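You operate a simulated robot arm through the tools that you are given. There is no shell and no other tool.

Carry out the task below with a simulated robot arm. There is one attempt and no reset: what you move stays moved.

JOB
Pack both brass bushings in the small carton and fold its flaps flat.

Only the result counts: the job must be done as asked and must still hold three seconds after the hand-in. Knocking over, shifting, dropping, spilling or breaking anything else fails it. Flat cloth is picked up by pressing the open fingertips on it (5 to 10 N) and closing them slowly along it; thin cloth reads only 2 to 8 mm in the jaws.

ROBOT AND FRAMES
A 6-joint arm with a two-finger gripper, fixed in place. Base frame: the origin is on the floor under the middle of its stand, x ahead of it, y to its left, z up. Readings come in mm, rad, newtons and seconds.
It reaches about 1298 mm from its shoulder. Its first joint turns from -2.601 to 2.601 rad. Payload 1.57 kg.
The TCP is the grasp point between the finger pads, 21 mm short of the fingertips. In the tool frame z runs along the fingers and y along their closing line. The gripper opens to 70 mm; its body begins 50 mm behind the TCP.
Orientation is that of the tool frame in the base frame, as a unit quaternion [w, x, y, z]. With the fingers straight down and closing along the base's y, the tool's x points along the base's -x, its y along +y and its z along -z.

CONTROLS
- The arm moves only by the tool jog_arm. Its argument "deltas" is a list of rows, each an object of numbers (a shift or turn left out is 0, a gripper value left out holds the last): "dx", "dy", "dz": the shift along the base's x, y, z in mm; "rx", "ry", "rz": the turn, a rotation vector about the base's x, y, z in degrees. In form: [{"dx": .., "dy": .., "dz": .., "rx": .., "ry": .., "rz": ..}, ...]. A call has 1 to 20 rows; each row is the pose to reach, as a shift and turn from the pose commanded when the call began. "hand" is the closure in counts, from 0 (fully open) to 255 (shut), set as the call begins (left out, the last holds). Rows are played at 5 a second. More than 50 mm and 0.15 rad between two rows, or a gripper value outside its range, and nothing of the call is played. A pose out of reach is approached as far as the arm can. The call stops where the force on the tool passes 40 N (or 10 N more than at its start, if that is more) or the arm is blocked; 0.2 s more then pass. The fingers move at their own pace (about 103.7 mm/s each) and stop on an object; they squeeze with about 30 N. The grip force told is the motor's: it shows also when the fingers shut on nothing. Time passes only in rows, and 0.2 s behind the last, so rows that repeat a pose let the fingers close. It gives the time, the measured TCP pose, the force on the tool (base axes), the opening and the grip force at its end, in the units of the frame above (readings bear some noise), with the torque about the TCP (base axes, N m) and any sound that the robot's microphone picked up, and new pictures: "show" is both (left out), scene, wrist or none.
- Cameras (640 x 400 px; columns grow to the right, rows downward): "scene" is fixed at [399.3, -502, 1671.9]; the picture's right is [0.97, -0.26, 0.00], its down [-0.09, -0.33, -0.94] and it looks along [0.24, 0.91, -0.34] (base axes); focal length 323 px, centre (320, 200). "wrist" rides on the gripper at [79, 4, -81] in the tool frame; the picture's right is [-0.05, 1.00, 0.00], its down [-0.67, -0.04, -0.74] and it looks along [-0.74, -0.04, 0.67] (tool axes); focal length 256 px, centre (320, 200). There is no depth. A picture from a camera that has moved, and an enlarged one, comes with that camera's place and axes in the base frame and with its lens.
- raise_lower(by): slides the trunk up (or, below 0, down) by that many mm; the arm rides with it, the base frame stays. It gives what a move gives, with no picture.
- close_up(camera, box): a new picture of the part [left, top, right, bottom] of that camera's present view, enlarged. It takes no simulated time.
- sign_off(): hands the job in; it is judged then, once.

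Nothing tells you positions but the pictures and the camera data. Unless the task says otherwise, let go and move clear before handing in.

The tools are called after "Emit:" as a command line: name --argument value ..., lists and objects as JSON in quotes. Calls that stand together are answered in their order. jog_arm: Moves the arm, as the interface text tells. Its arguments: {"type":"object","properties":{"deltas":{"type":"array"},"hand":{"type":"number"},"show":{"type":"string","enum":["both","scene","wrist","none"]}},"required":["deltas"]} The other tools are called the same way: raise_lower (by) moves the trunk up or down; close_up (camera, box) takes an enlarged picture of a part of a camera's view; sign_off () hands the job in.

At the start:

```text
time_s: 0.0
tool_pos: [644.4, 437.7, 1285.8]
orientation: [0.0, 0.0, 1.0, 0.0]
wrist_force: [0.7, 0.7, 1.1]
moment: [0.02, -0.03, 0.0]
finger_gap: 70.1
grip_force: 0.1
trunk travel left (down, up): [-967.0, 3.0]
```

scene: 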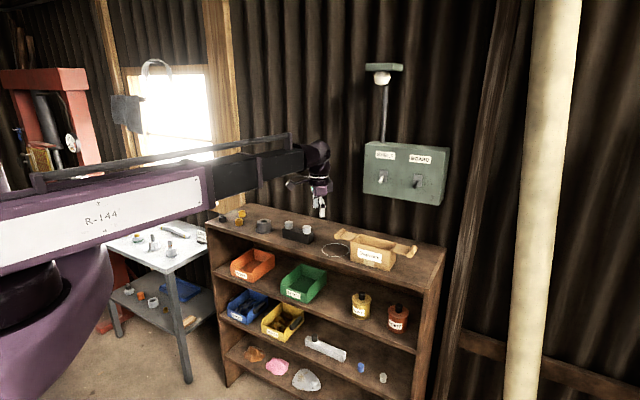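
wrist: 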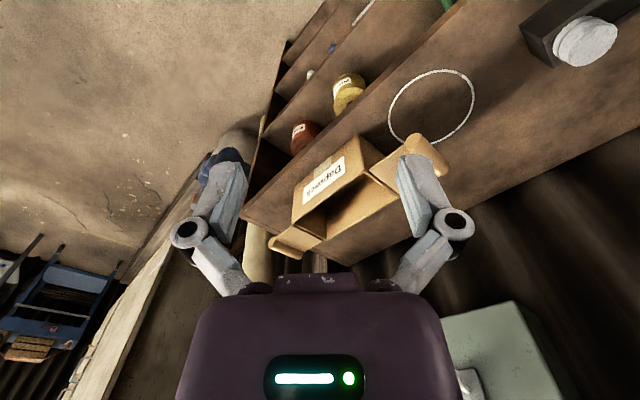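

I see a shelf unit with a small open carton on its top at the right, several cylindrical parts on the top at the left, and a side table with more parts. I'll take enlarged pictures to find the brass bushings first.

Emit:
close_up --camera "scene" --box '[200, 190, 330, 271]'

Emit:
close_up --camera "scene" --box '[310, 210, 450, 297]'

Emit:
close_up --camera "scene" --box '[95, 210, 225, 340]'

Emit:
close_up --camera "scene" --box '[210, 240, 450, 400]'

Emit:
close_up --camera "wrist" --box '[200, 0, 640, 275]'

```text
4.92 times, centred on (265, 230) of scene
camera zoom: at [399.3, -502.0, 1671.9], right [0.97, -0.26, 0.0], down [-0.09, -0.33, -0.94], along [0.24, 0.91, -0.34], focal length 1589 px, centre (591, 50)
```

zoom: 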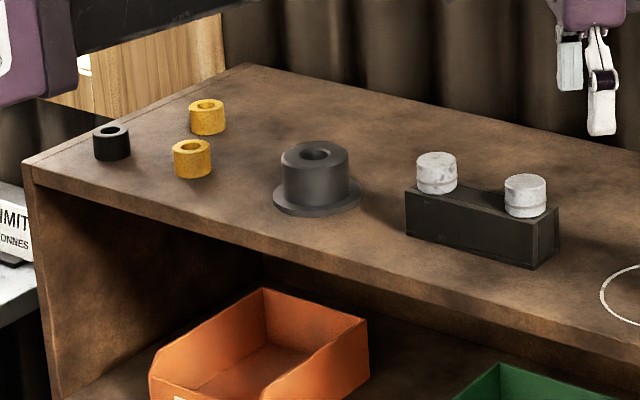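

```text
4.57 times, centred on (380, 254) of scene
camera zoom: at [399.3, -502.0, 1671.9], right [0.97, -0.26, 0.0], down [-0.09, -0.33, -0.94], along [0.24, 0.91, -0.34], focal length 1475 px, centre (46, -45)
```

zoom: 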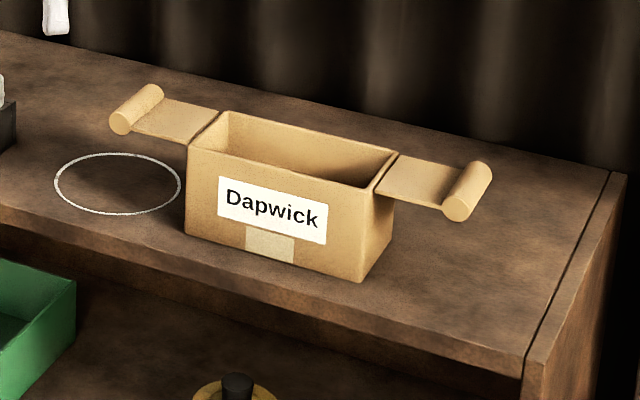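

```text
3.08 times, centred on (160, 275) of scene
camera zoom: at [399.3, -502.0, 1671.9], right [0.97, -0.26, 0.0], down [-0.09, -0.33, -0.94], along [0.24, 0.91, -0.34], focal length 993 px, centre (812, -31)
```

zoom: 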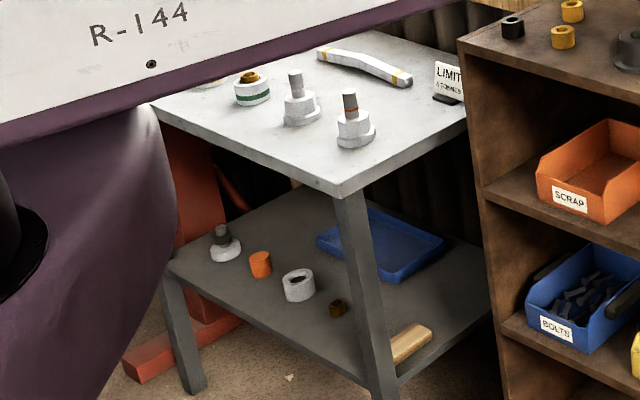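

```text
2.50 times, centred on (330, 320) of scene
camera zoom: at [399.3, -502.0, 1671.9], right [0.97, -0.26, 0.0], down [-0.09, -0.33, -0.94], along [0.24, 0.91, -0.34], focal length 807 px, centre (295, -100)
```

zoom: 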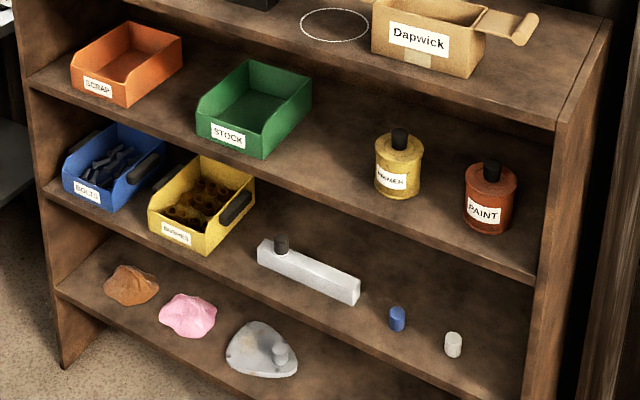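

```text
1.45 times, centred on (420, 138) of wrist
camera zoom: at [563.8, 442.4, 1366.1], right [0.05, 1.0, 0.0], down [0.67, -0.04, 0.74], along [0.74, -0.04, -0.67], focal length 372 px, centre (174, 291)
```

zoom: 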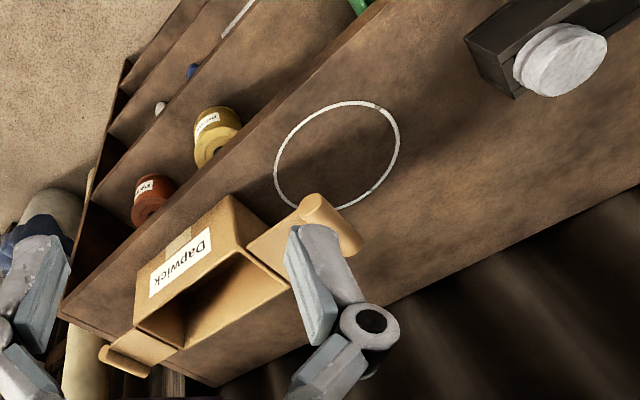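

The two yellow (brass-coloured) bushings stand at the left end of the shelf top, near (400, 1075) and (385, 970), and the carton is near (873, 494) with its flaps out to both sides. I'll look closer at the carton in the wrist view before moving.

Emit:
close_up --camera "wrist" --box '[240, 120, 480, 270]'

Emit:
close_up --camera "scene" --box '[325, 220, 425, 282]'

Emit:
close_up --camera "scene" --box '[210, 200, 260, 231]'

```text
2.67 times, centred on (360, 195) of wrist
camera zoom: at [563.8, 442.4, 1366.1], right [0.05, 1.0, 0.0], down [0.67, -0.04, 0.74], along [0.74, -0.04, -0.67], focal length 683 px, centre (213, 213)
```

zoom: 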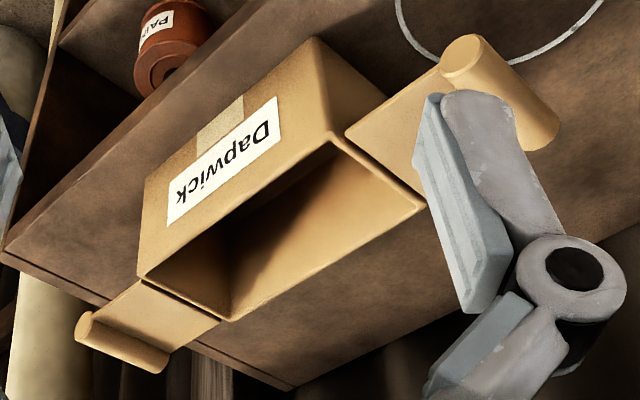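

```text
6.40 times, centred on (375, 251) of scene
camera zoom: at [399.3, -502.0, 1671.9], right [0.97, -0.26, 0.0], down [-0.09, -0.33, -0.94], along [0.24, 0.91, -0.34], focal length 2065 px, centre (-32, -126)
```

zoom: 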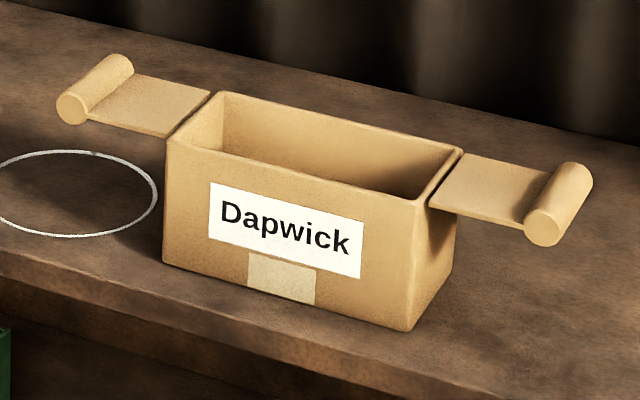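

```text
12.80 times, centred on (235, 216) of scene
camera zoom: at [399.3, -502.0, 1671.9], right [0.97, -0.26, 0.0], down [-0.09, -0.33, -0.94], along [0.24, 0.91, -0.34], focal length 4131 px, centre (1408, 2)
```

zoom: 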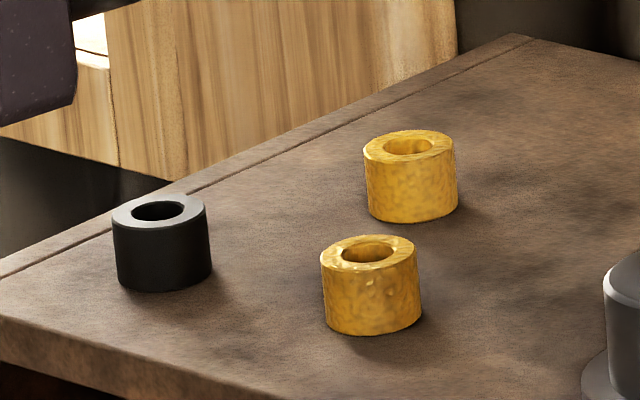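

The yellow pair is clearly distinct from the black bushing beside it, and the shelf and carton are turned about 45° from the base axes. I'll turn the tool 45° to match and move to a viewpoint in front of the bushings.

Emit:
jog_arm --deltas '[{"dx": -34, "dy": 30.5, "rz": 3.5}, {"dx": -68, "dy": 61, "rz": 7}, {"dx": -101, "dy": 92, "rz": 10.5}, {"dx": -135, "dy": 122, "rz": 14}, {"dx": -169, "dy": 153, "rz": 17.5}, {"dx": -203, "dy": 183, "rz": 21}, {"dx": -236, "dy": 214, "rz": 24.5}, {"dx": -270, "dy": 244, "rz": 28}, {"dx": -304, "dy": 275, "rz": 31.5}, {"dx": -338, "dy": 305, "rz": 35}, {"dx": -371, "dy": 336, "rz": 38.5}, {"dx": -405, "dy": 366, "rz": 42}, {"dx": -439, "dy": 397, "rz": 45}, {"dx": -439, "dy": 397, "rz": 45}]' --hand 0

```text
time_s: 3.0
tool_pos: [204.0, 836.0, 1286.2]
orientation: [0.0, -0.383, 0.924, 0.0]
wrist_force: [0.8, 0.2, 0.6]
moment: [-0.01, 0.01, 0.02]
finger_gap: 69.9
grip_force: 0.0
trunk travel left (down, up): [-967.0, 3.0]
camera wrist: at [144.3, 782.5, 1366.4], right [-0.67, 0.74, 0.0], down [0.5, 0.45, 0.74], along [0.55, 0.5, -0.67], focal length 256 px, centre (320, 200)
```

scene: 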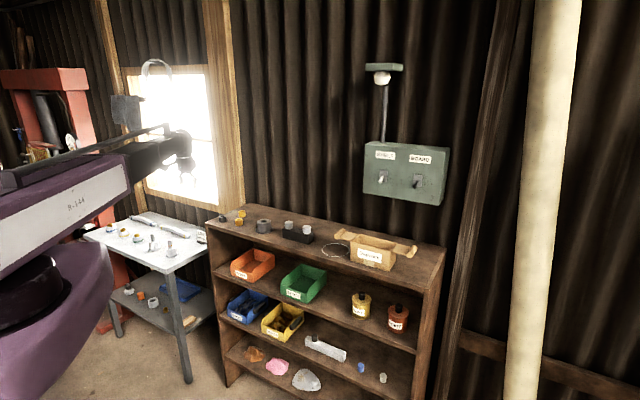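
wrist: 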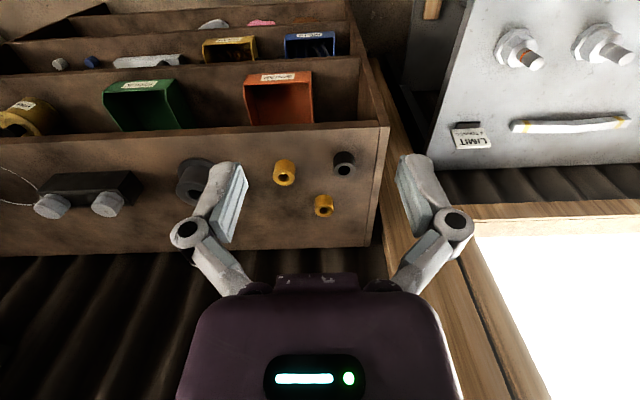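

The wrist view shows both brass bushings and the black one between the fingers. I'll enlarge it to triangulate them.

Emit:
close_up --camera "wrist" --box '[250, 130, 410, 230]'

Emit:
close_up --camera "scene" --box '[210, 200, 260, 231]'

```text
4.00 times, centred on (330, 180) of wrist
camera zoom: at [144.3, 782.5, 1366.4], right [-0.67, 0.74, 0.0], down [0.5, 0.45, 0.74], along [0.55, 0.5, -0.67], focal length 1024 px, centre (280, 280)
```

zoom: 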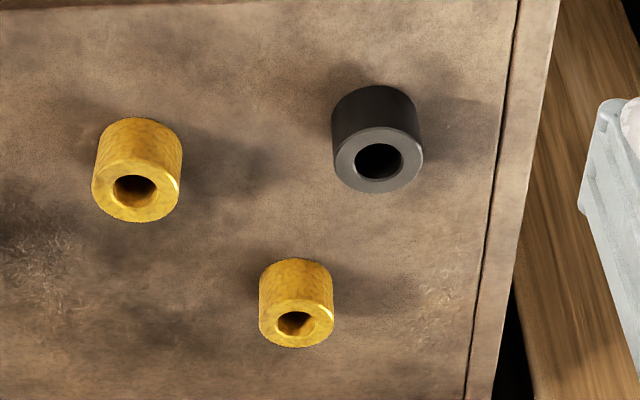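

```text
12.80 times, centred on (235, 216) of scene
camera zoom: at [399.3, -502.0, 1671.9], right [0.97, -0.26, 0.0], down [-0.09, -0.33, -0.94], along [0.24, 0.91, -0.34], focal length 4131 px, centre (1408, 2)
```

zoom: 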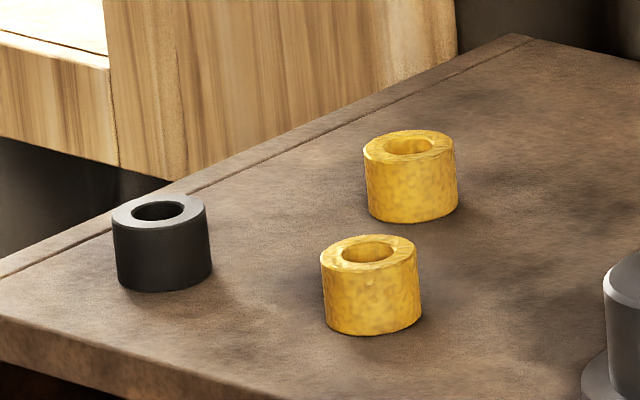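

Triangulating from both cameras puts the bushing tops at about (394, 929) and (412, 1033), with the tops near z 1065 and a diameter of about 36 mm. I'll move over the nearer one and stay well above it for a sharper look.

Emit:
jog_arm --deltas '[{"dx": 38, "dy": 18.6, "dz": -15}, {"dx": 76, "dy": 37, "dz": -35}, {"dx": 114, "dy": 56, "dz": -60}, {"dx": 152, "dy": 74, "dz": -85}, {"dx": 190, "dy": 93, "dz": -106}, {"dx": 190, "dy": 93, "dz": -126}, {"dx": 190, "dy": 93, "dz": -126}]' --hand 0

```text
time_s: 4.6
tool_pos: [392.9, 927.9, 1285.5]
orientation: [0.0, -0.382, 0.924, -0.001]
wrist_force: [0.6, -0.3, -0.3]
moment: [0.02, 0.01, 0.0]
finger_gap: 70.0
grip_force: 0.0
out of reach, approached as far as the arm can: row 1, 2, 3, 4, 5, 6, 7
trunk travel left (down, up): [-967.0, 3.0]
camera wrist: at [333.9, 875.1, 1365.7], right [-0.67, 0.74, 0.0], down [0.5, 0.45, 0.74], along [0.55, 0.5, -0.67], focal length 256 px, centre (320, 200)
```

scene: 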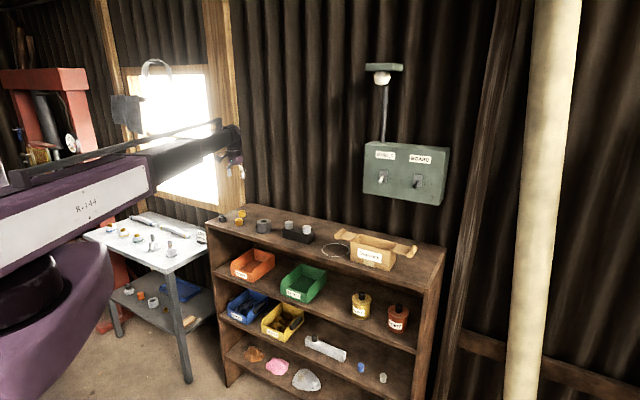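
wrist: 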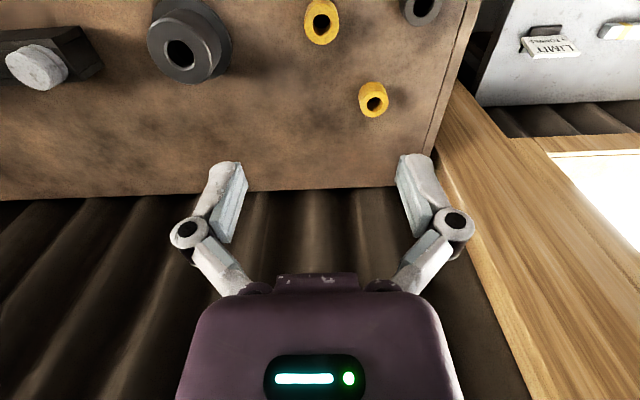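

The arm stays at its height and only moves across, so vertical travel has to come from the trunk. The hand is over the nearer bushing at about (393, 928). I'll lower the trunk a little as a test.

Emit:
raise_lower --by -60

```text
time_s: 5.6
tool_pos: [392.8, 929.1, 1226.0]
orientation: [0.0, -0.382, 0.924, 0.0]
wrist_force: [0.0, -0.2, 0.5]
moment: [0.03, 0.0, 0.0]
finger_gap: 69.6
grip_force: 0.1
trunk travel left (down, up): [-907.0, 63.0]
```

The trunk lowers the hand directly, with no sideways drift. I'll check how the arm takes a null jog and look again.

Emit:
jog_arm --deltas '[{"dx": 0, "dy": 0, "dz": 0}]' --hand 0 --show "wrist"

```text
time_s: 6.0
tool_pos: [392.7, 927.3, 1225.5]
orientation: [0.0, -0.383, 0.924, 0.0]
wrist_force: [0.0, 0.5, 0.0]
moment: [-0.02, -0.01, 0.04]
finger_gap: 70.1
grip_force: 0.1
trunk travel left (down, up): [-907.0, 63.0]
camera wrist: at [333.2, 874.8, 1306.1], right [-0.67, 0.74, 0.0], down [0.5, 0.45, 0.74], along [0.55, 0.5, -0.67], focal length 256 px, centre (320, 200)
```

wrist: 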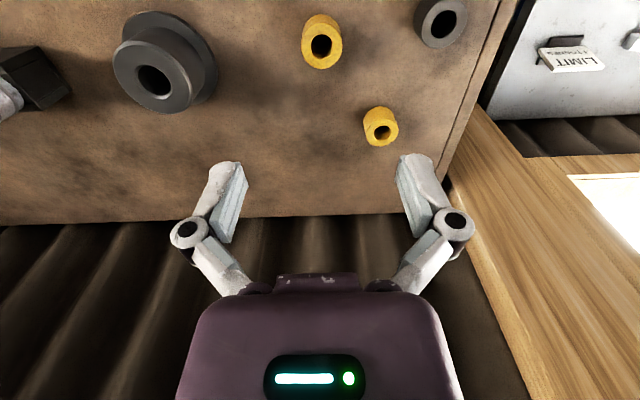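

Both brass bushings and the black one stay in view below. I'll take an enlarged picture at this height, lower further, and compare to fix the heights.

Emit:
close_up --camera "wrist" --box '[280, 0, 480, 160]'

Emit:
raise_lower --by -60

Emit:
close_up --camera "wrist" --box '[260, 0, 500, 190]'

```text
2.50 times, centred on (380, 80) of wrist
camera zoom: at [333.2, 874.8, 1306.1], right [-0.67, 0.74, 0.0], down [0.5, 0.45, 0.74], along [0.55, 0.5, -0.67], focal length 640 px, centre (170, 500)
```

zoom: 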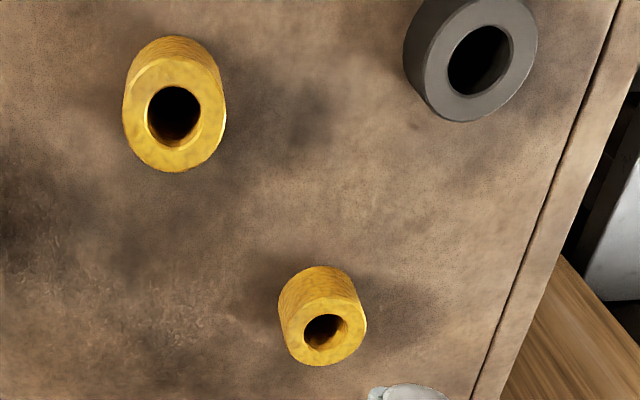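

```text
time_s: 7.0
tool_pos: [392.9, 927.2, 1167.1]
orientation: [0.0, -0.383, 0.924, 0.0]
wrist_force: [-1.3, -0.2, -0.3]
moment: [0.01, 0.02, 0.02]
finger_gap: 69.9
grip_force: 0.0
trunk travel left (down, up): [-847.0, 123.0]
```

```text
2.11 times, centred on (380, 95) of wrist
camera zoom: at [333.2, 874.7, 1246.2], right [-0.67, 0.74, 0.0], down [0.5, 0.45, 0.74], along [0.55, 0.5, -0.67], focal length 539 px, centre (194, 421)
```

zoom: 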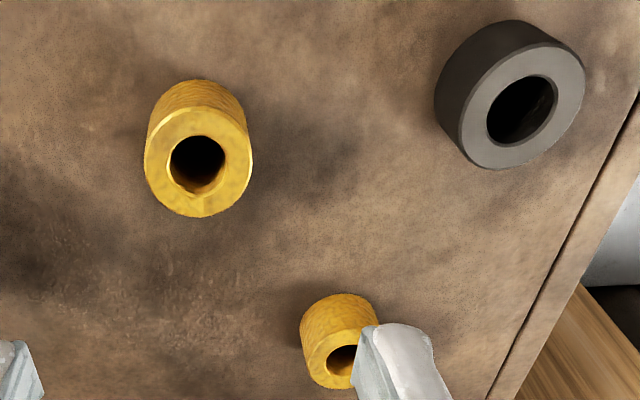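

Comparing the two heights puts the bushing tops near z 1065–1075, and the nearer bushing a few mm closer to the robot than the TCP. I'll correct sideways, narrow the jaws a bit to keep clear of the black bushing, and lower to just above.

Emit:
jog_arm --deltas '[{"dx": -4.5, "dy": -2.5}, {"dx": -4.5, "dy": -2.5}]' --hand 50 --show "none"

Emit:
raise_lower --by -50

Emit:
close_up --camera "wrist" --box '[160, 0, 480, 200]'

Emit:
close_up --camera "scene" --box '[200, 130, 300, 240]'

```text
time_s: 7.6
tool_pos: [389.7, 925.2, 1166.3]
orientation: [0.0, -0.383, 0.924, 0.0]
wrist_force: [-0.4, 0.0, 0.1]
moment: [0.01, 0.0, -0.02]
finger_gap: 56.0
grip_force: 0.0
trunk travel left (down, up): [-847.0, 123.0]
```

```text
time_s: 8.5
tool_pos: [389.4, 925.2, 1115.9]
orientation: [-0.001, -0.383, 0.924, 0.001]
wrist_force: [0.2, 0.6, -0.3]
moment: [-0.02, 0.0, 0.02]
finger_gap: 56.3
grip_force: 0.1
trunk travel left (down, up): [-797.0, 173.0]
```

```text
2.00 times, centred on (320, 100) of wrist
camera zoom: at [328.8, 872.5, 1196.2], right [-0.67, 0.74, 0.0], down [0.5, 0.45, 0.74], along [0.55, 0.5, -0.67], focal length 512 px, centre (320, 400)
```

zoom: 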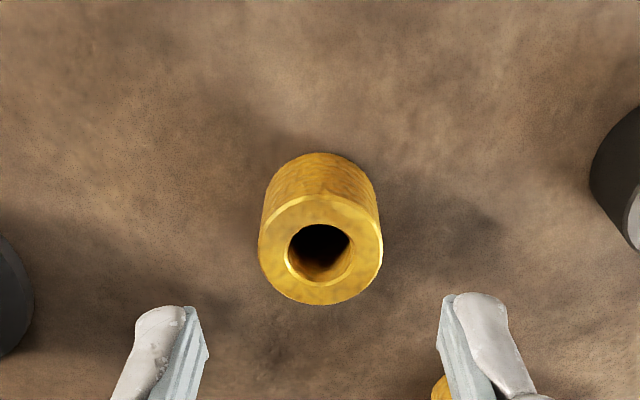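

```text
3.64 times, centred on (250, 185) of scene
camera zoom: at [399.3, -502.0, 1671.9], right [0.97, -0.26, 0.0], down [-0.09, -0.33, -0.94], along [0.24, 0.91, -0.34], focal length 1174 px, centre (574, 254)
```

zoom: 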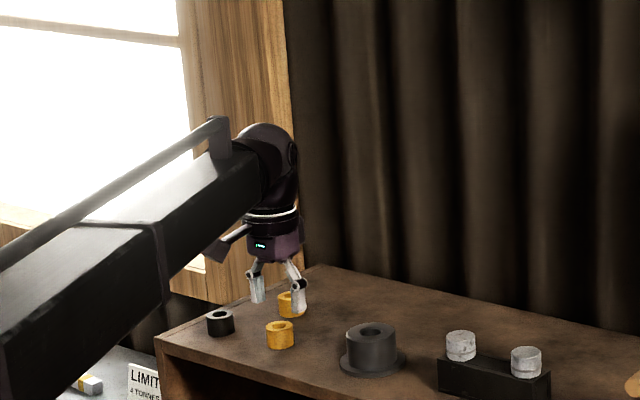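

The nearer bushing's top face is at about (384.5, 922.5, 1074), about 33.5 mm wide and roughly 24 mm tall. I'll shift about 5 mm towards the robot and lower so the fingertips straddle it.

Emit:
jog_arm --deltas '[{"dx": -4.5, "dy": -2.8}, {"dx": -4.5, "dy": -2.8}]' --hand 50 --show "none"

Emit:
raise_lower --by -30

Emit:
close_up --camera "wrist" --box '[160, 60, 480, 260]'

Emit:
close_up --camera "scene" --box '[210, 180, 290, 240]'

```text
time_s: 9.1
tool_pos: [384.0, 923.1, 1116.3]
orientation: [0.0, -0.383, 0.924, -0.001]
wrist_force: [0.6, 0.3, 0.0]
moment: [-0.04, -0.03, 0.0]
finger_gap: 56.6
grip_force: 0.1
trunk travel left (down, up): [-797.0, 173.0]
```

```text
time_s: 9.9
tool_pos: [383.8, 923.3, 1086.7]
orientation: [0.0, -0.382, 0.924, 0.0]
wrist_force: [0.1, 0.0, 0.0]
moment: [-0.01, 0.0, 0.0]
finger_gap: 56.2
grip_force: 0.1
trunk travel left (down, up): [-767.0, 203.0]
```

```text
2.00 times, centred on (320, 160) of wrist
camera zoom: at [324.2, 869.8, 1166.1], right [-0.67, 0.74, 0.0], down [0.5, 0.45, 0.74], along [0.55, 0.5, -0.67], focal length 512 px, centre (320, 280)
```

zoom: 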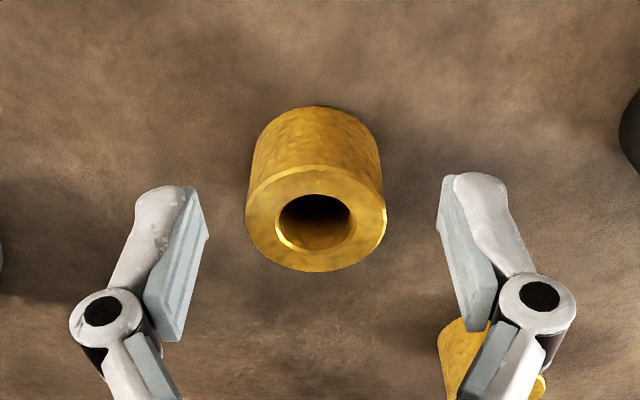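

```text
6.67 times, centred on (250, 210) of scene
camera zoom: at [399.3, -502.0, 1671.9], right [0.97, -0.26, 0.0], down [-0.09, -0.33, -0.94], along [0.24, 0.91, -0.34], focal length 2152 px, centre (787, 133)
```

zoom: 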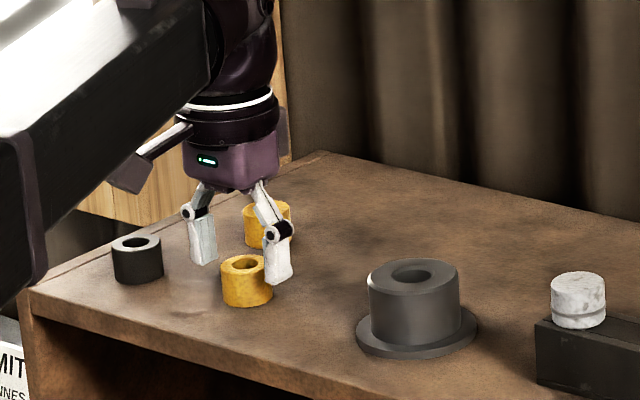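

The bushing is centred between the pads with the tips just below its top. I'll lower 8 mm more and close.

Emit:
raise_lower --by -8

Emit:
jog_arm --deltas '[{"dx": 0}, {"dx": 0}, {"dx": 0}, {"dx": 0}, {"dx": 0}]' --hand 255 --show "both"

```text
time_s: 10.4
tool_pos: [383.4, 921.4, 1078.3]
orientation: [0.0, -0.383, 0.924, 0.0]
wrist_force: [-0.1, 0.1, 0.3]
moment: [0.01, -0.03, -0.02]
finger_gap: 56.1
grip_force: 0.0
trunk travel left (down, up): [-759.0, 211.0]
```

```text
time_s: 11.6
tool_pos: [383.5, 923.7, 1077.4]
orientation: [0.0, -0.383, 0.924, -0.002]
wrist_force: [0.6, -0.6, 1.2]
moment: [0.0, -0.01, -0.01]
finger_gap: 33.4
grip_force: 30.0
trunk travel left (down, up): [-759.0, 211.0]
camera wrist: at [324.3, 869.7, 1158.2], right [-0.67, 0.74, 0.0], down [0.5, 0.45, 0.74], along [0.55, 0.5, -0.67], focal length 256 px, centre (320, 200)
```

scene: 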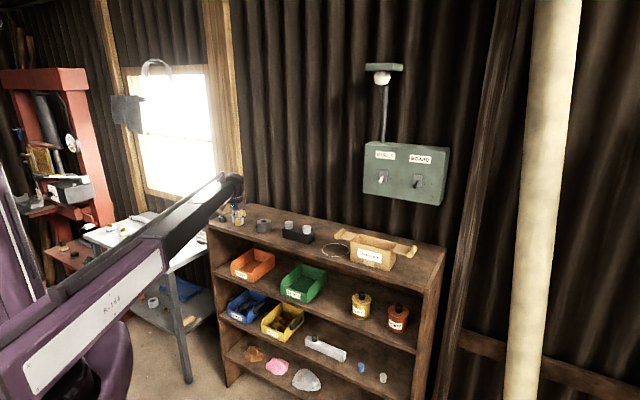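
wrist: 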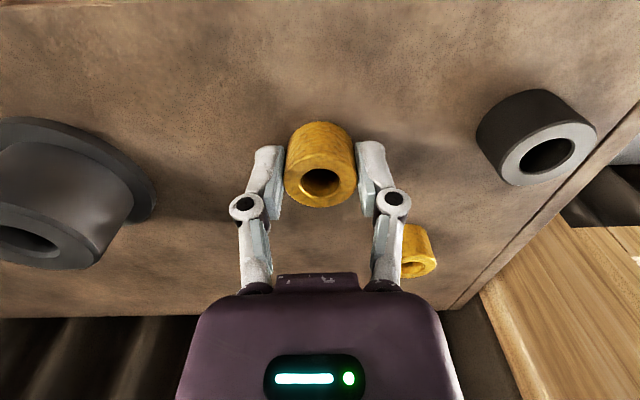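

The bushing is held firmly (33.4 mm in the jaws, 30 N). I'll lift it clear, then carry it along the shelf line to a spot over the carton.

Emit:
raise_lower --by 160

Emit:
jog_arm --deltas '[{"dx": 34, "dy": -33}, {"dx": 68, "dy": -66}, {"dx": 102, "dy": -99}, {"dx": 136, "dy": -131}, {"dx": 170, "dy": -164}, {"dx": 204, "dy": -197}, {"dx": 238, "dy": -230}, {"dx": 272, "dy": -263}, {"dx": 306, "dy": -296}, {"dx": 340, "dy": -329}, {"dx": 374, "dy": -361}, {"dx": 408, "dy": -394}, {"dx": 442, "dy": -427}, {"dx": 460, "dy": -445}, {"dx": 460, "dy": -445}]' --hand 255

```text
time_s: 13.5
tool_pos: [383.3, 923.2, 1237.2]
orientation: [0.0, -0.383, 0.924, 0.001]
wrist_force: [-0.2, 0.6, -1.7]
moment: [0.0, 0.02, 0.0]
finger_gap: 33.4
grip_force: 29.5
trunk travel left (down, up): [-919.0, 51.0]
```

```text
time_s: 16.7
tool_pos: [843.5, 477.2, 1237.9]
orientation: [0.0, -0.382, 0.924, 0.0]
wrist_force: [-0.6, 0.2, -1.6]
moment: [0.02, -0.03, 0.01]
finger_gap: 33.5
grip_force: 29.9
trunk travel left (down, up): [-919.0, 51.0]
camera wrist: at [783.7, 425.3, 1318.0], right [-0.67, 0.74, 0.0], down [0.5, 0.45, 0.74], along [0.55, 0.5, -0.67], focal length 256 px, centre (320, 200)
```

scene: 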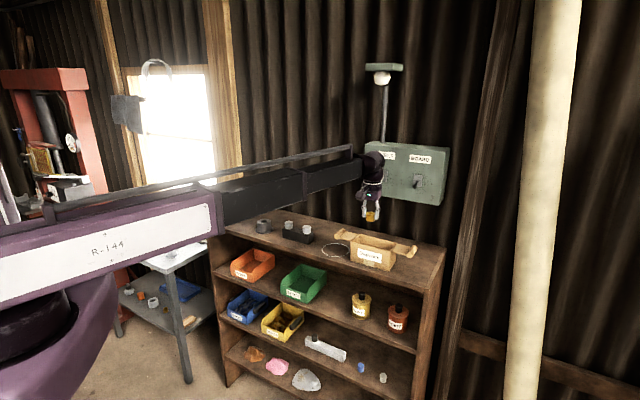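
wrist: 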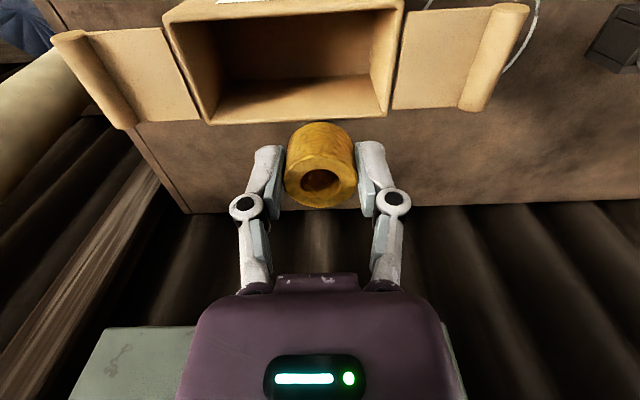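

The carton is now in the wrist view with both flaps, and the bushing is held above its back edge. I'll take an enlarged picture, move back a known distance, and take another to measure the carton.

Emit:
close_up --camera "wrist" --box '[40, 0, 560, 150]'

Emit:
jog_arm --deltas '[{"dx": -35, "dy": -35}, {"dx": -70, "dy": -70}, {"dx": -70, "dy": -70}]' --hand 255 --show "wrist"

Emit:
close_up --camera "wrist" --box '[80, 0, 540, 290]'

```text
1.23 times, centred on (300, 75) of wrist
camera zoom: at [783.7, 425.3, 1318.0], right [-0.67, 0.74, 0.0], down [0.5, 0.45, 0.74], along [0.55, 0.5, -0.67], focal length 315 px, centre (345, 354)
```

zoom: 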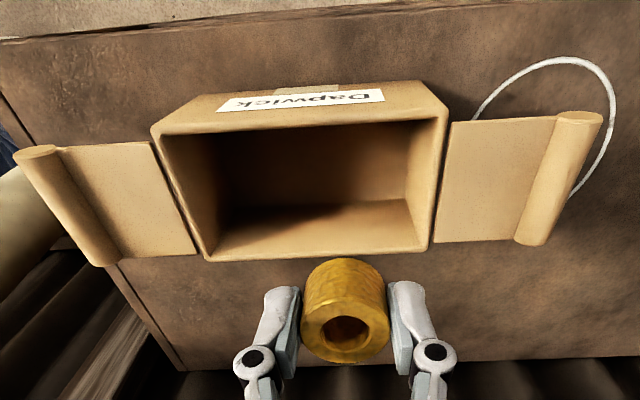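

```text
time_s: 17.5
tool_pos: [773.5, 409.2, 1237.2]
orientation: [0.0, -0.383, 0.924, 0.0]
wrist_force: [0.3, 0.4, -1.3]
moment: [-0.04, 0.0, -0.01]
finger_gap: 33.1
grip_force: 29.8
trunk travel left (down, up): [-919.0, 51.0]
camera wrist: at [714.1, 355.4, 1317.7], right [-0.67, 0.74, 0.0], down [0.5, 0.45, 0.74], along [0.55, 0.5, -0.67], focal length 256 px, centre (320, 200)
```

wrist: 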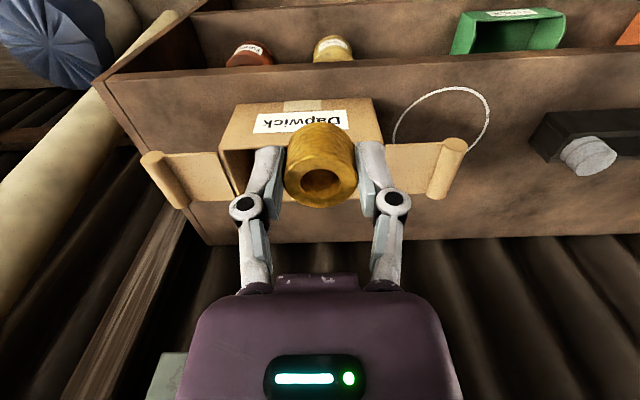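

```text
1.38 times, centred on (310, 145) of wrist
camera zoom: at [714.1, 355.4, 1317.7], right [-0.67, 0.74, 0.0], down [0.5, 0.45, 0.74], along [0.55, 0.5, -0.67], focal length 353 px, centre (334, 276)
```

zoom: 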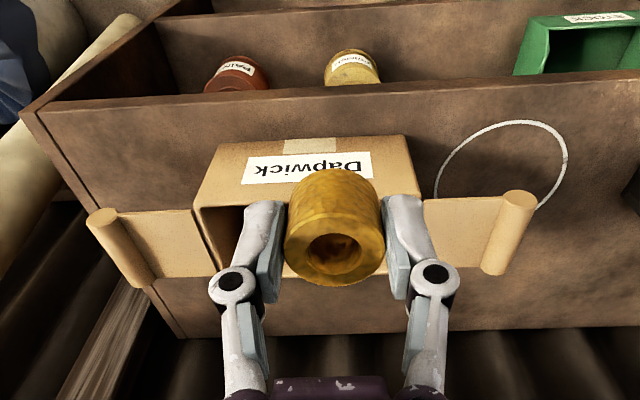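

The carton measures about 146 × 72 mm, centred at (853, 459), with its rim at z ≈ 1129.5 and turned exactly 45°. Each flap reaches out about 63 mm, ending in a roll about 62 mm long. I'll set the bushings diagonally inside so the fingers have room, starting with this one at about (826, 466), and stop at the rim to check.

Emit:
jog_arm --deltas '[{"dx": 26.5, "dy": 28.3}, {"dx": 53, "dy": 56.7}, {"dx": 53, "dy": 56.7}]' --hand 255 --show "none"

Emit:
raise_lower --by -75

Emit:
close_up --camera "wrist" --box '[40, 0, 600, 350]'

Emit:
close_up --camera "scene" --box '[325, 190, 435, 282]'

```text
time_s: 18.3
tool_pos: [825.7, 466.5, 1238.2]
orientation: [-0.001, -0.383, 0.924, 0.0]
wrist_force: [-0.3, -0.7, -1.2]
moment: [0.01, 0.03, 0.02]
finger_gap: 33.4
grip_force: 29.6
trunk travel left (down, up): [-919.0, 51.0]
```

```text
time_s: 19.4
tool_pos: [826.7, 465.9, 1161.7]
orientation: [0.001, -0.383, 0.924, 0.0]
wrist_force: [0.5, 0.8, -1.6]
moment: [0.01, 0.03, -0.02]
finger_gap: 33.4
grip_force: 30.5
trunk travel left (down, up): [-844.0, 126.0]
```

```text
1.14 times, centred on (320, 175) of wrist
camera zoom: at [767.0, 412.9, 1243.1], right [-0.67, 0.74, 0.0], down [0.5, 0.45, 0.74], along [0.55, 0.5, -0.67], focal length 293 px, centre (320, 229)
```

zoom: 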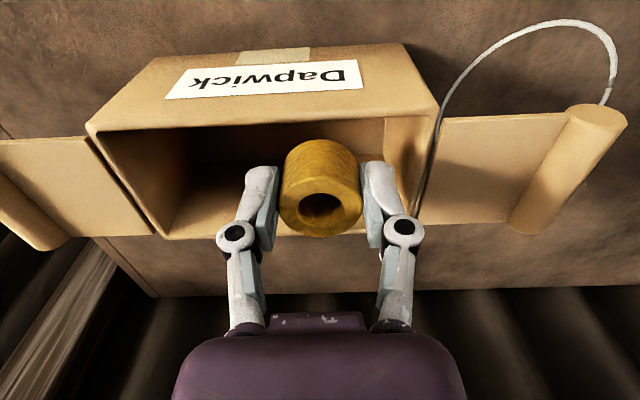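

```text
4.35 times, centred on (380, 236) of scene
camera zoom: at [399.3, -502.0, 1671.9], right [0.97, -0.26, 0.0], down [-0.09, -0.33, -0.94], along [0.24, 0.91, -0.34], focal length 1403 px, centre (59, 44)
```

zoom: 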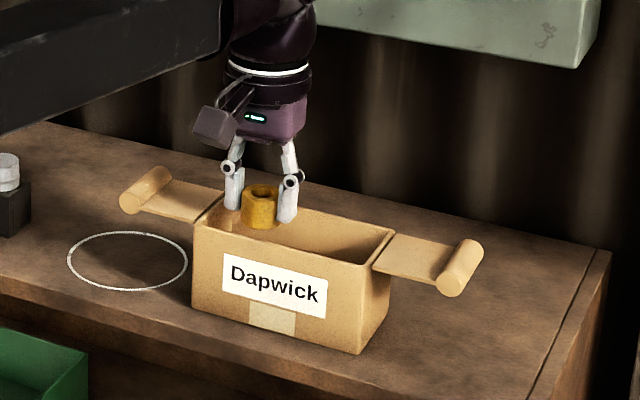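

The bushing hangs inside the opening outline with room around both fingers. I'll lower it into the carton to just above the floor.

Emit:
raise_lower --by -60

Emit:
close_up --camera "wrist" --box '[40, 0, 600, 350]'

Emit:
close_up --camera "scene" --box '[325, 190, 435, 282]'

```text
time_s: 20.4
tool_pos: [826.8, 466.0, 1102.9]
orientation: [0.0, -0.383, 0.924, 0.001]
wrist_force: [0.4, 0.2, -1.5]
moment: [-0.02, -0.02, 0.0]
finger_gap: 33.4
grip_force: 30.2
trunk travel left (down, up): [-784.0, 186.0]
```

```text
1.14 times, centred on (320, 175) of wrist
camera zoom: at [767.0, 412.9, 1183.1], right [-0.67, 0.74, 0.0], down [0.5, 0.45, 0.74], along [0.55, 0.5, -0.67], focal length 293 px, centre (320, 229)
```

zoom: 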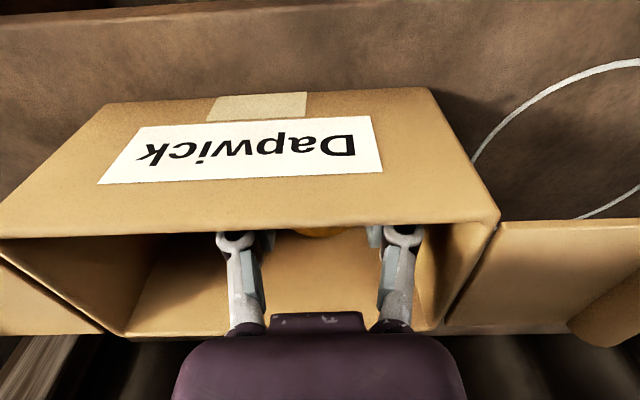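

```text
4.35 times, centred on (380, 236) of scene
camera zoom: at [399.3, -502.0, 1671.9], right [0.97, -0.26, 0.0], down [-0.09, -0.33, -0.94], along [0.24, 0.91, -0.34], focal length 1403 px, centre (59, 44)
```

zoom: 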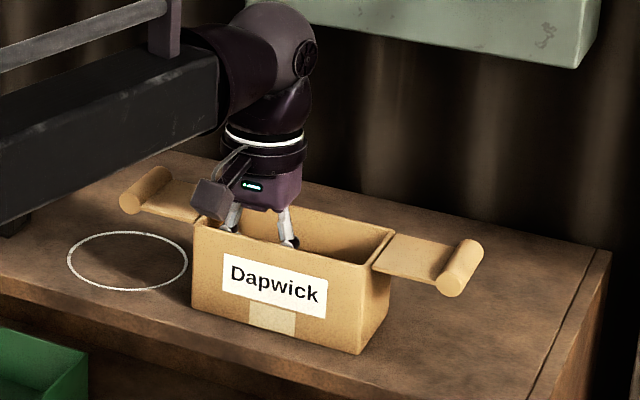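

It's inside with clearance on every side and no contact force. I'll lower 14 mm more.

Emit:
raise_lower --by -14

Emit:
close_up --camera "scene" --box '[325, 190, 435, 282]'

Emit:
close_up --camera "wrist" --box '[40, 0, 600, 350]'

```text
time_s: 21.0
tool_pos: [826.2, 465.8, 1089.0]
orientation: [-0.001, -0.383, 0.924, 0.0]
wrist_force: [-0.9, 0.7, -0.7]
moment: [-0.01, 0.01, 0.02]
finger_gap: 33.4
grip_force: 29.8
trunk travel left (down, up): [-770.0, 200.0]
```

```text
4.35 times, centred on (380, 236) of scene
camera zoom: at [399.3, -502.0, 1671.9], right [0.97, -0.26, 0.0], down [-0.09, -0.33, -0.94], along [0.24, 0.91, -0.34], focal length 1403 px, centre (59, 44)
```

zoom: 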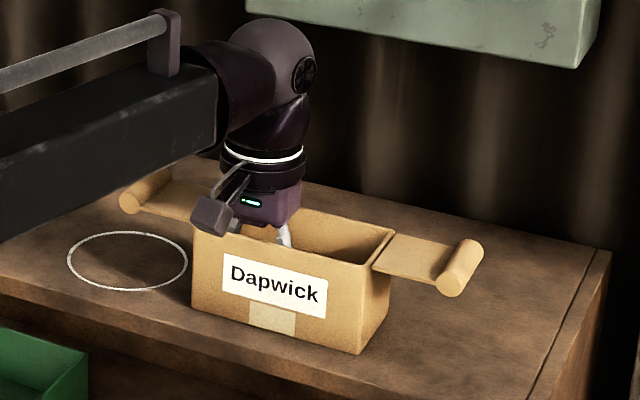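

```text
1.14 times, centred on (320, 175) of wrist
camera zoom: at [767.0, 412.9, 1169.1], right [-0.67, 0.74, 0.0], down [0.5, 0.45, 0.74], along [0.55, 0.5, -0.67], focal length 293 px, centre (320, 229)
```

zoom: 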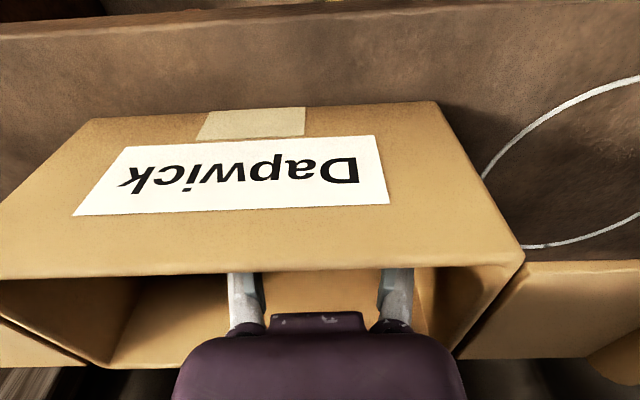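

There's still no contact and the bushing is only a few mm above the carton floor. I'll lower 3 mm and open partway to release it.

Emit:
raise_lower --by -3

Emit:
jog_arm --deltas '[{"dx": 0}, {"dx": 0}, {"dx": 0}]' --hand 98 --show "none"

Emit:
raise_lower --by 140

Emit:
close_up --camera "wrist" --box '[40, 0, 600, 350]'

Emit:
close_up --camera "scene" --box '[325, 190, 435, 282]'

```text
time_s: 21.5
tool_pos: [827.3, 466.1, 1085.9]
orientation: [0.0, -0.383, 0.924, 0.0]
wrist_force: [-0.4, 1.3, -1.3]
moment: [-0.01, -0.02, -0.02]
finger_gap: 33.7
grip_force: 30.0
trunk travel left (down, up): [-767.0, 203.0]
```

```text
time_s: 22.3
tool_pos: [826.5, 466.2, 1085.8]
orientation: [0.0, -0.382, 0.924, 0.0]
wrist_force: [-0.9, -0.3, 0.0]
moment: [0.05, -0.01, 0.02]
finger_gap: 42.7
grip_force: 0.1
trunk travel left (down, up): [-767.0, 203.0]
```

```text
time_s: 24.0
tool_pos: [827.3, 465.3, 1225.6]
orientation: [0.0, -0.383, 0.924, 0.0]
wrist_force: [0.5, -0.4, 0.1]
moment: [-0.02, 0.0, 0.02]
finger_gap: 43.1
grip_force: 0.2
trunk travel left (down, up): [-907.0, 63.0]
```

```text
1.14 times, centred on (320, 175) of wrist
camera zoom: at [767.0, 413.1, 1306.0], right [-0.67, 0.74, 0.0], down [0.5, 0.45, 0.74], along [0.55, 0.5, -0.67], focal length 293 px, centre (320, 229)
```

zoom: 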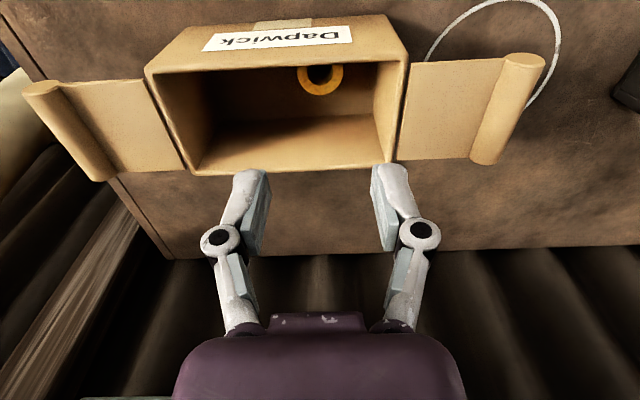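

```text
4.35 times, centred on (380, 236) of scene
camera zoom: at [399.3, -502.0, 1671.9], right [0.97, -0.26, 0.0], down [-0.09, -0.33, -0.94], along [0.24, 0.91, -0.34], focal length 1403 px, centre (59, 44)
```

zoom: 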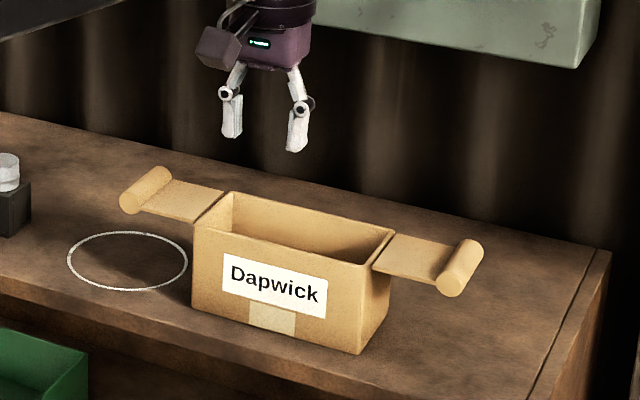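

The first bushing stands inside the carton as planned. The second is at about (401, 1022), so I'll carry the empty hand back there at this safe height.

Emit:
jog_arm --deltas '[{"dx": -28.4, "dy": 37.1}, {"dx": -56.8, "dy": 74.2}, {"dx": -85.2, "dy": 111.3}, {"dx": -113.6, "dy": 148.4}, {"dx": -142, "dy": 185.5}, {"dx": -170.4, "dy": 222.6}, {"dx": -198.8, "dy": 259.7}, {"dx": -227.2, "dy": 296.9}, {"dx": -255.6, "dy": 334}, {"dx": -284, "dy": 371.1}, {"dx": -312.4, "dy": 408.2}, {"dx": -340.8, "dy": 445.3}, {"dx": -369.2, "dy": 482.4}, {"dx": -397.6, "dy": 519.5}, {"dx": -426, "dy": 556.6}, {"dx": -426, "dy": 556.6}]' --hand 50

```text
time_s: 27.4
tool_pos: [400.1, 1023.1, 1225.1]
orientation: [0.0, -0.382, 0.924, 0.0]
wrist_force: [-0.1, 0.3, 0.6]
moment: [-0.05, 0.02, 0.01]
finger_gap: 56.2
grip_force: 0.1
trunk travel left (down, up): [-907.0, 63.0]
camera wrist: at [340.2, 970.0, 1306.4], right [-0.67, 0.74, 0.0], down [0.5, 0.45, 0.74], along [0.55, 0.5, -0.67], focal length 256 px, centre (320, 200)
```

scene: 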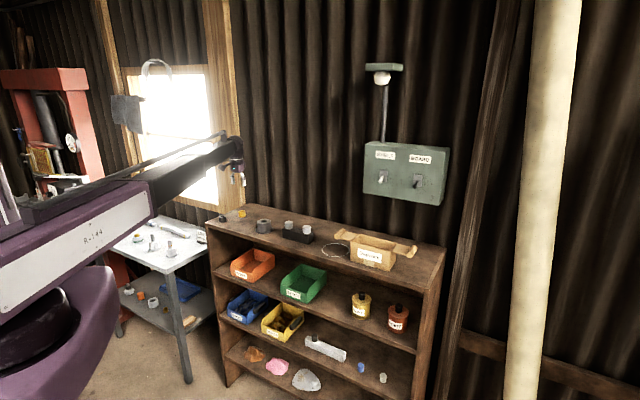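
wrist: 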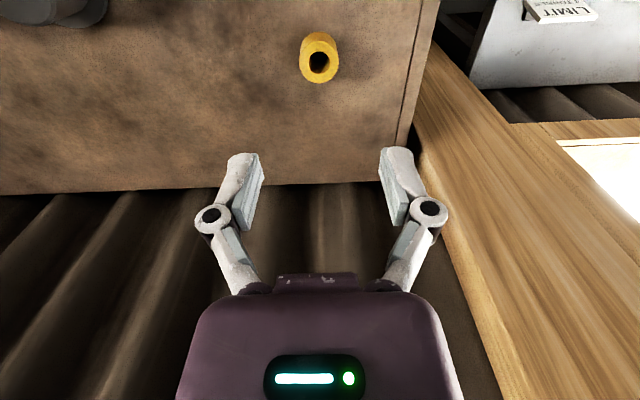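

The second bushing sits where expected directly below, and the wood post is back at the wall line, clear of the hand. I'll lower to just above it and check.

Emit:
raise_lower --by -110

Emit:
close_up --camera "wrist" --box '[160, 40, 480, 240]'

Emit:
close_up --camera "scene" --box '[200, 130, 300, 240]'

```text
time_s: 28.8
tool_pos: [399.9, 1021.9, 1116.4]
orientation: [-0.001, -0.382, 0.924, 0.0]
wrist_force: [-1.3, -0.2, 0.0]
moment: [0.01, -0.02, 0.01]
finger_gap: 56.0
grip_force: 0.1
trunk travel left (down, up): [-797.0, 173.0]
```

```text
2.00 times, centred on (320, 140) of wrist
camera zoom: at [339.9, 970.3, 1196.2], right [-0.67, 0.74, 0.0], down [0.5, 0.45, 0.74], along [0.55, 0.5, -0.67], focal length 512 px, centre (320, 320)
```

zoom: 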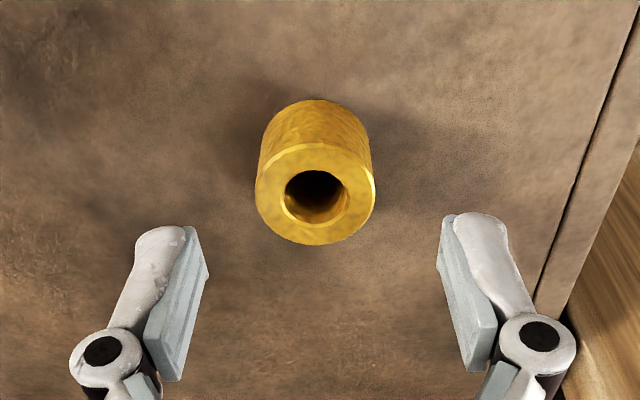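

```text
3.64 times, centred on (250, 185) of scene
camera zoom: at [399.3, -502.0, 1671.9], right [0.97, -0.26, 0.0], down [-0.09, -0.33, -0.94], along [0.24, 0.91, -0.34], focal length 1174 px, centre (574, 254)
```

zoom: 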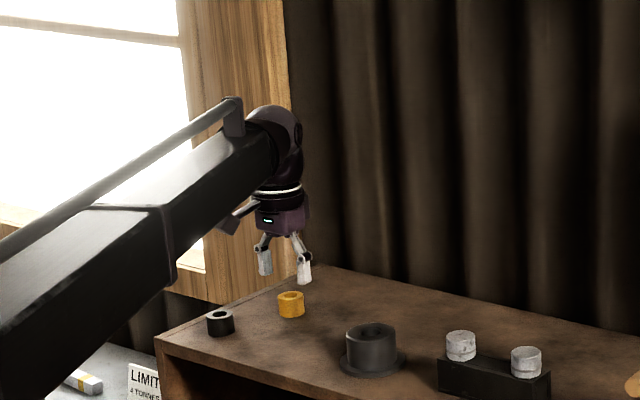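

The bushing is about 3 mm further back than the TCP. I'll correct that and lower to grip height.

Emit:
jog_arm --deltas '[{"dx": 3, "dy": 1.2}, {"dx": 3, "dy": 1.2}]' --hand 50 --show "none"

Emit:
raise_lower --by -38

Emit:
close_up --camera "wrist" --box '[160, 60, 480, 260]'

Emit:
jog_arm --deltas '[{"dx": 0}, {"dx": 0}, {"dx": 0}, {"dx": 0}, {"dx": 0}]' --hand 255 --show "wrist"

```text
time_s: 29.4
tool_pos: [403.3, 1025.4, 1114.7]
orientation: [0.0, -0.383, 0.924, 0.0]
wrist_force: [0.0, -0.2, 0.0]
moment: [0.01, -0.04, 0.0]
finger_gap: 56.5
grip_force: 0.0
trunk travel left (down, up): [-797.0, 173.0]
```

```text
time_s: 30.2
tool_pos: [403.1, 1025.0, 1077.4]
orientation: [0.0, -0.382, 0.924, 0.0]
wrist_force: [0.9, -0.1, 0.1]
moment: [0.01, 0.01, 0.01]
finger_gap: 56.2
grip_force: 0.1
trunk travel left (down, up): [-759.0, 211.0]
```

```text
2.00 times, centred on (320, 160) of wrist
camera zoom: at [342.8, 971.8, 1158.2], right [-0.67, 0.74, 0.0], down [0.5, 0.45, 0.74], along [0.55, 0.5, -0.67], focal length 512 px, centre (320, 280)
```

zoom: 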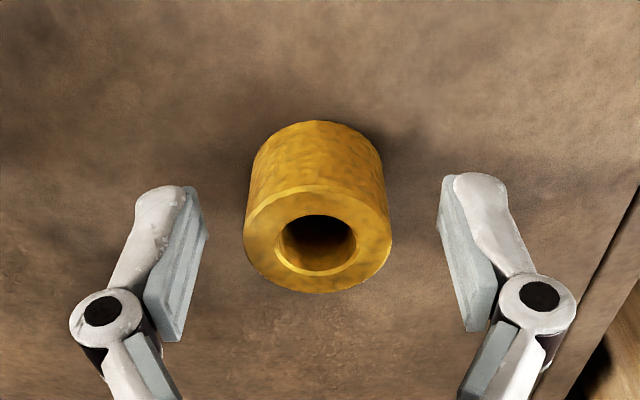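

```text
time_s: 31.4
tool_pos: [403.6, 1024.0, 1079.3]
orientation: [0.0, -0.383, 0.924, 0.0]
wrist_force: [0.4, 0.0, 2.7]
moment: [-0.06, -0.03, 0.0]
finger_gap: 33.5
grip_force: 29.9
trunk travel left (down, up): [-759.0, 211.0]
camera wrist: at [342.8, 971.8, 1158.3], right [-0.67, 0.74, 0.0], down [0.5, 0.45, 0.75], along [0.55, 0.5, -0.67], focal length 256 px, centre (320, 200)
```

wrist: 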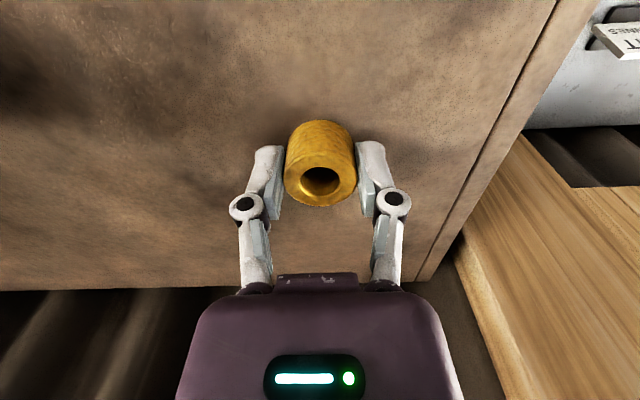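

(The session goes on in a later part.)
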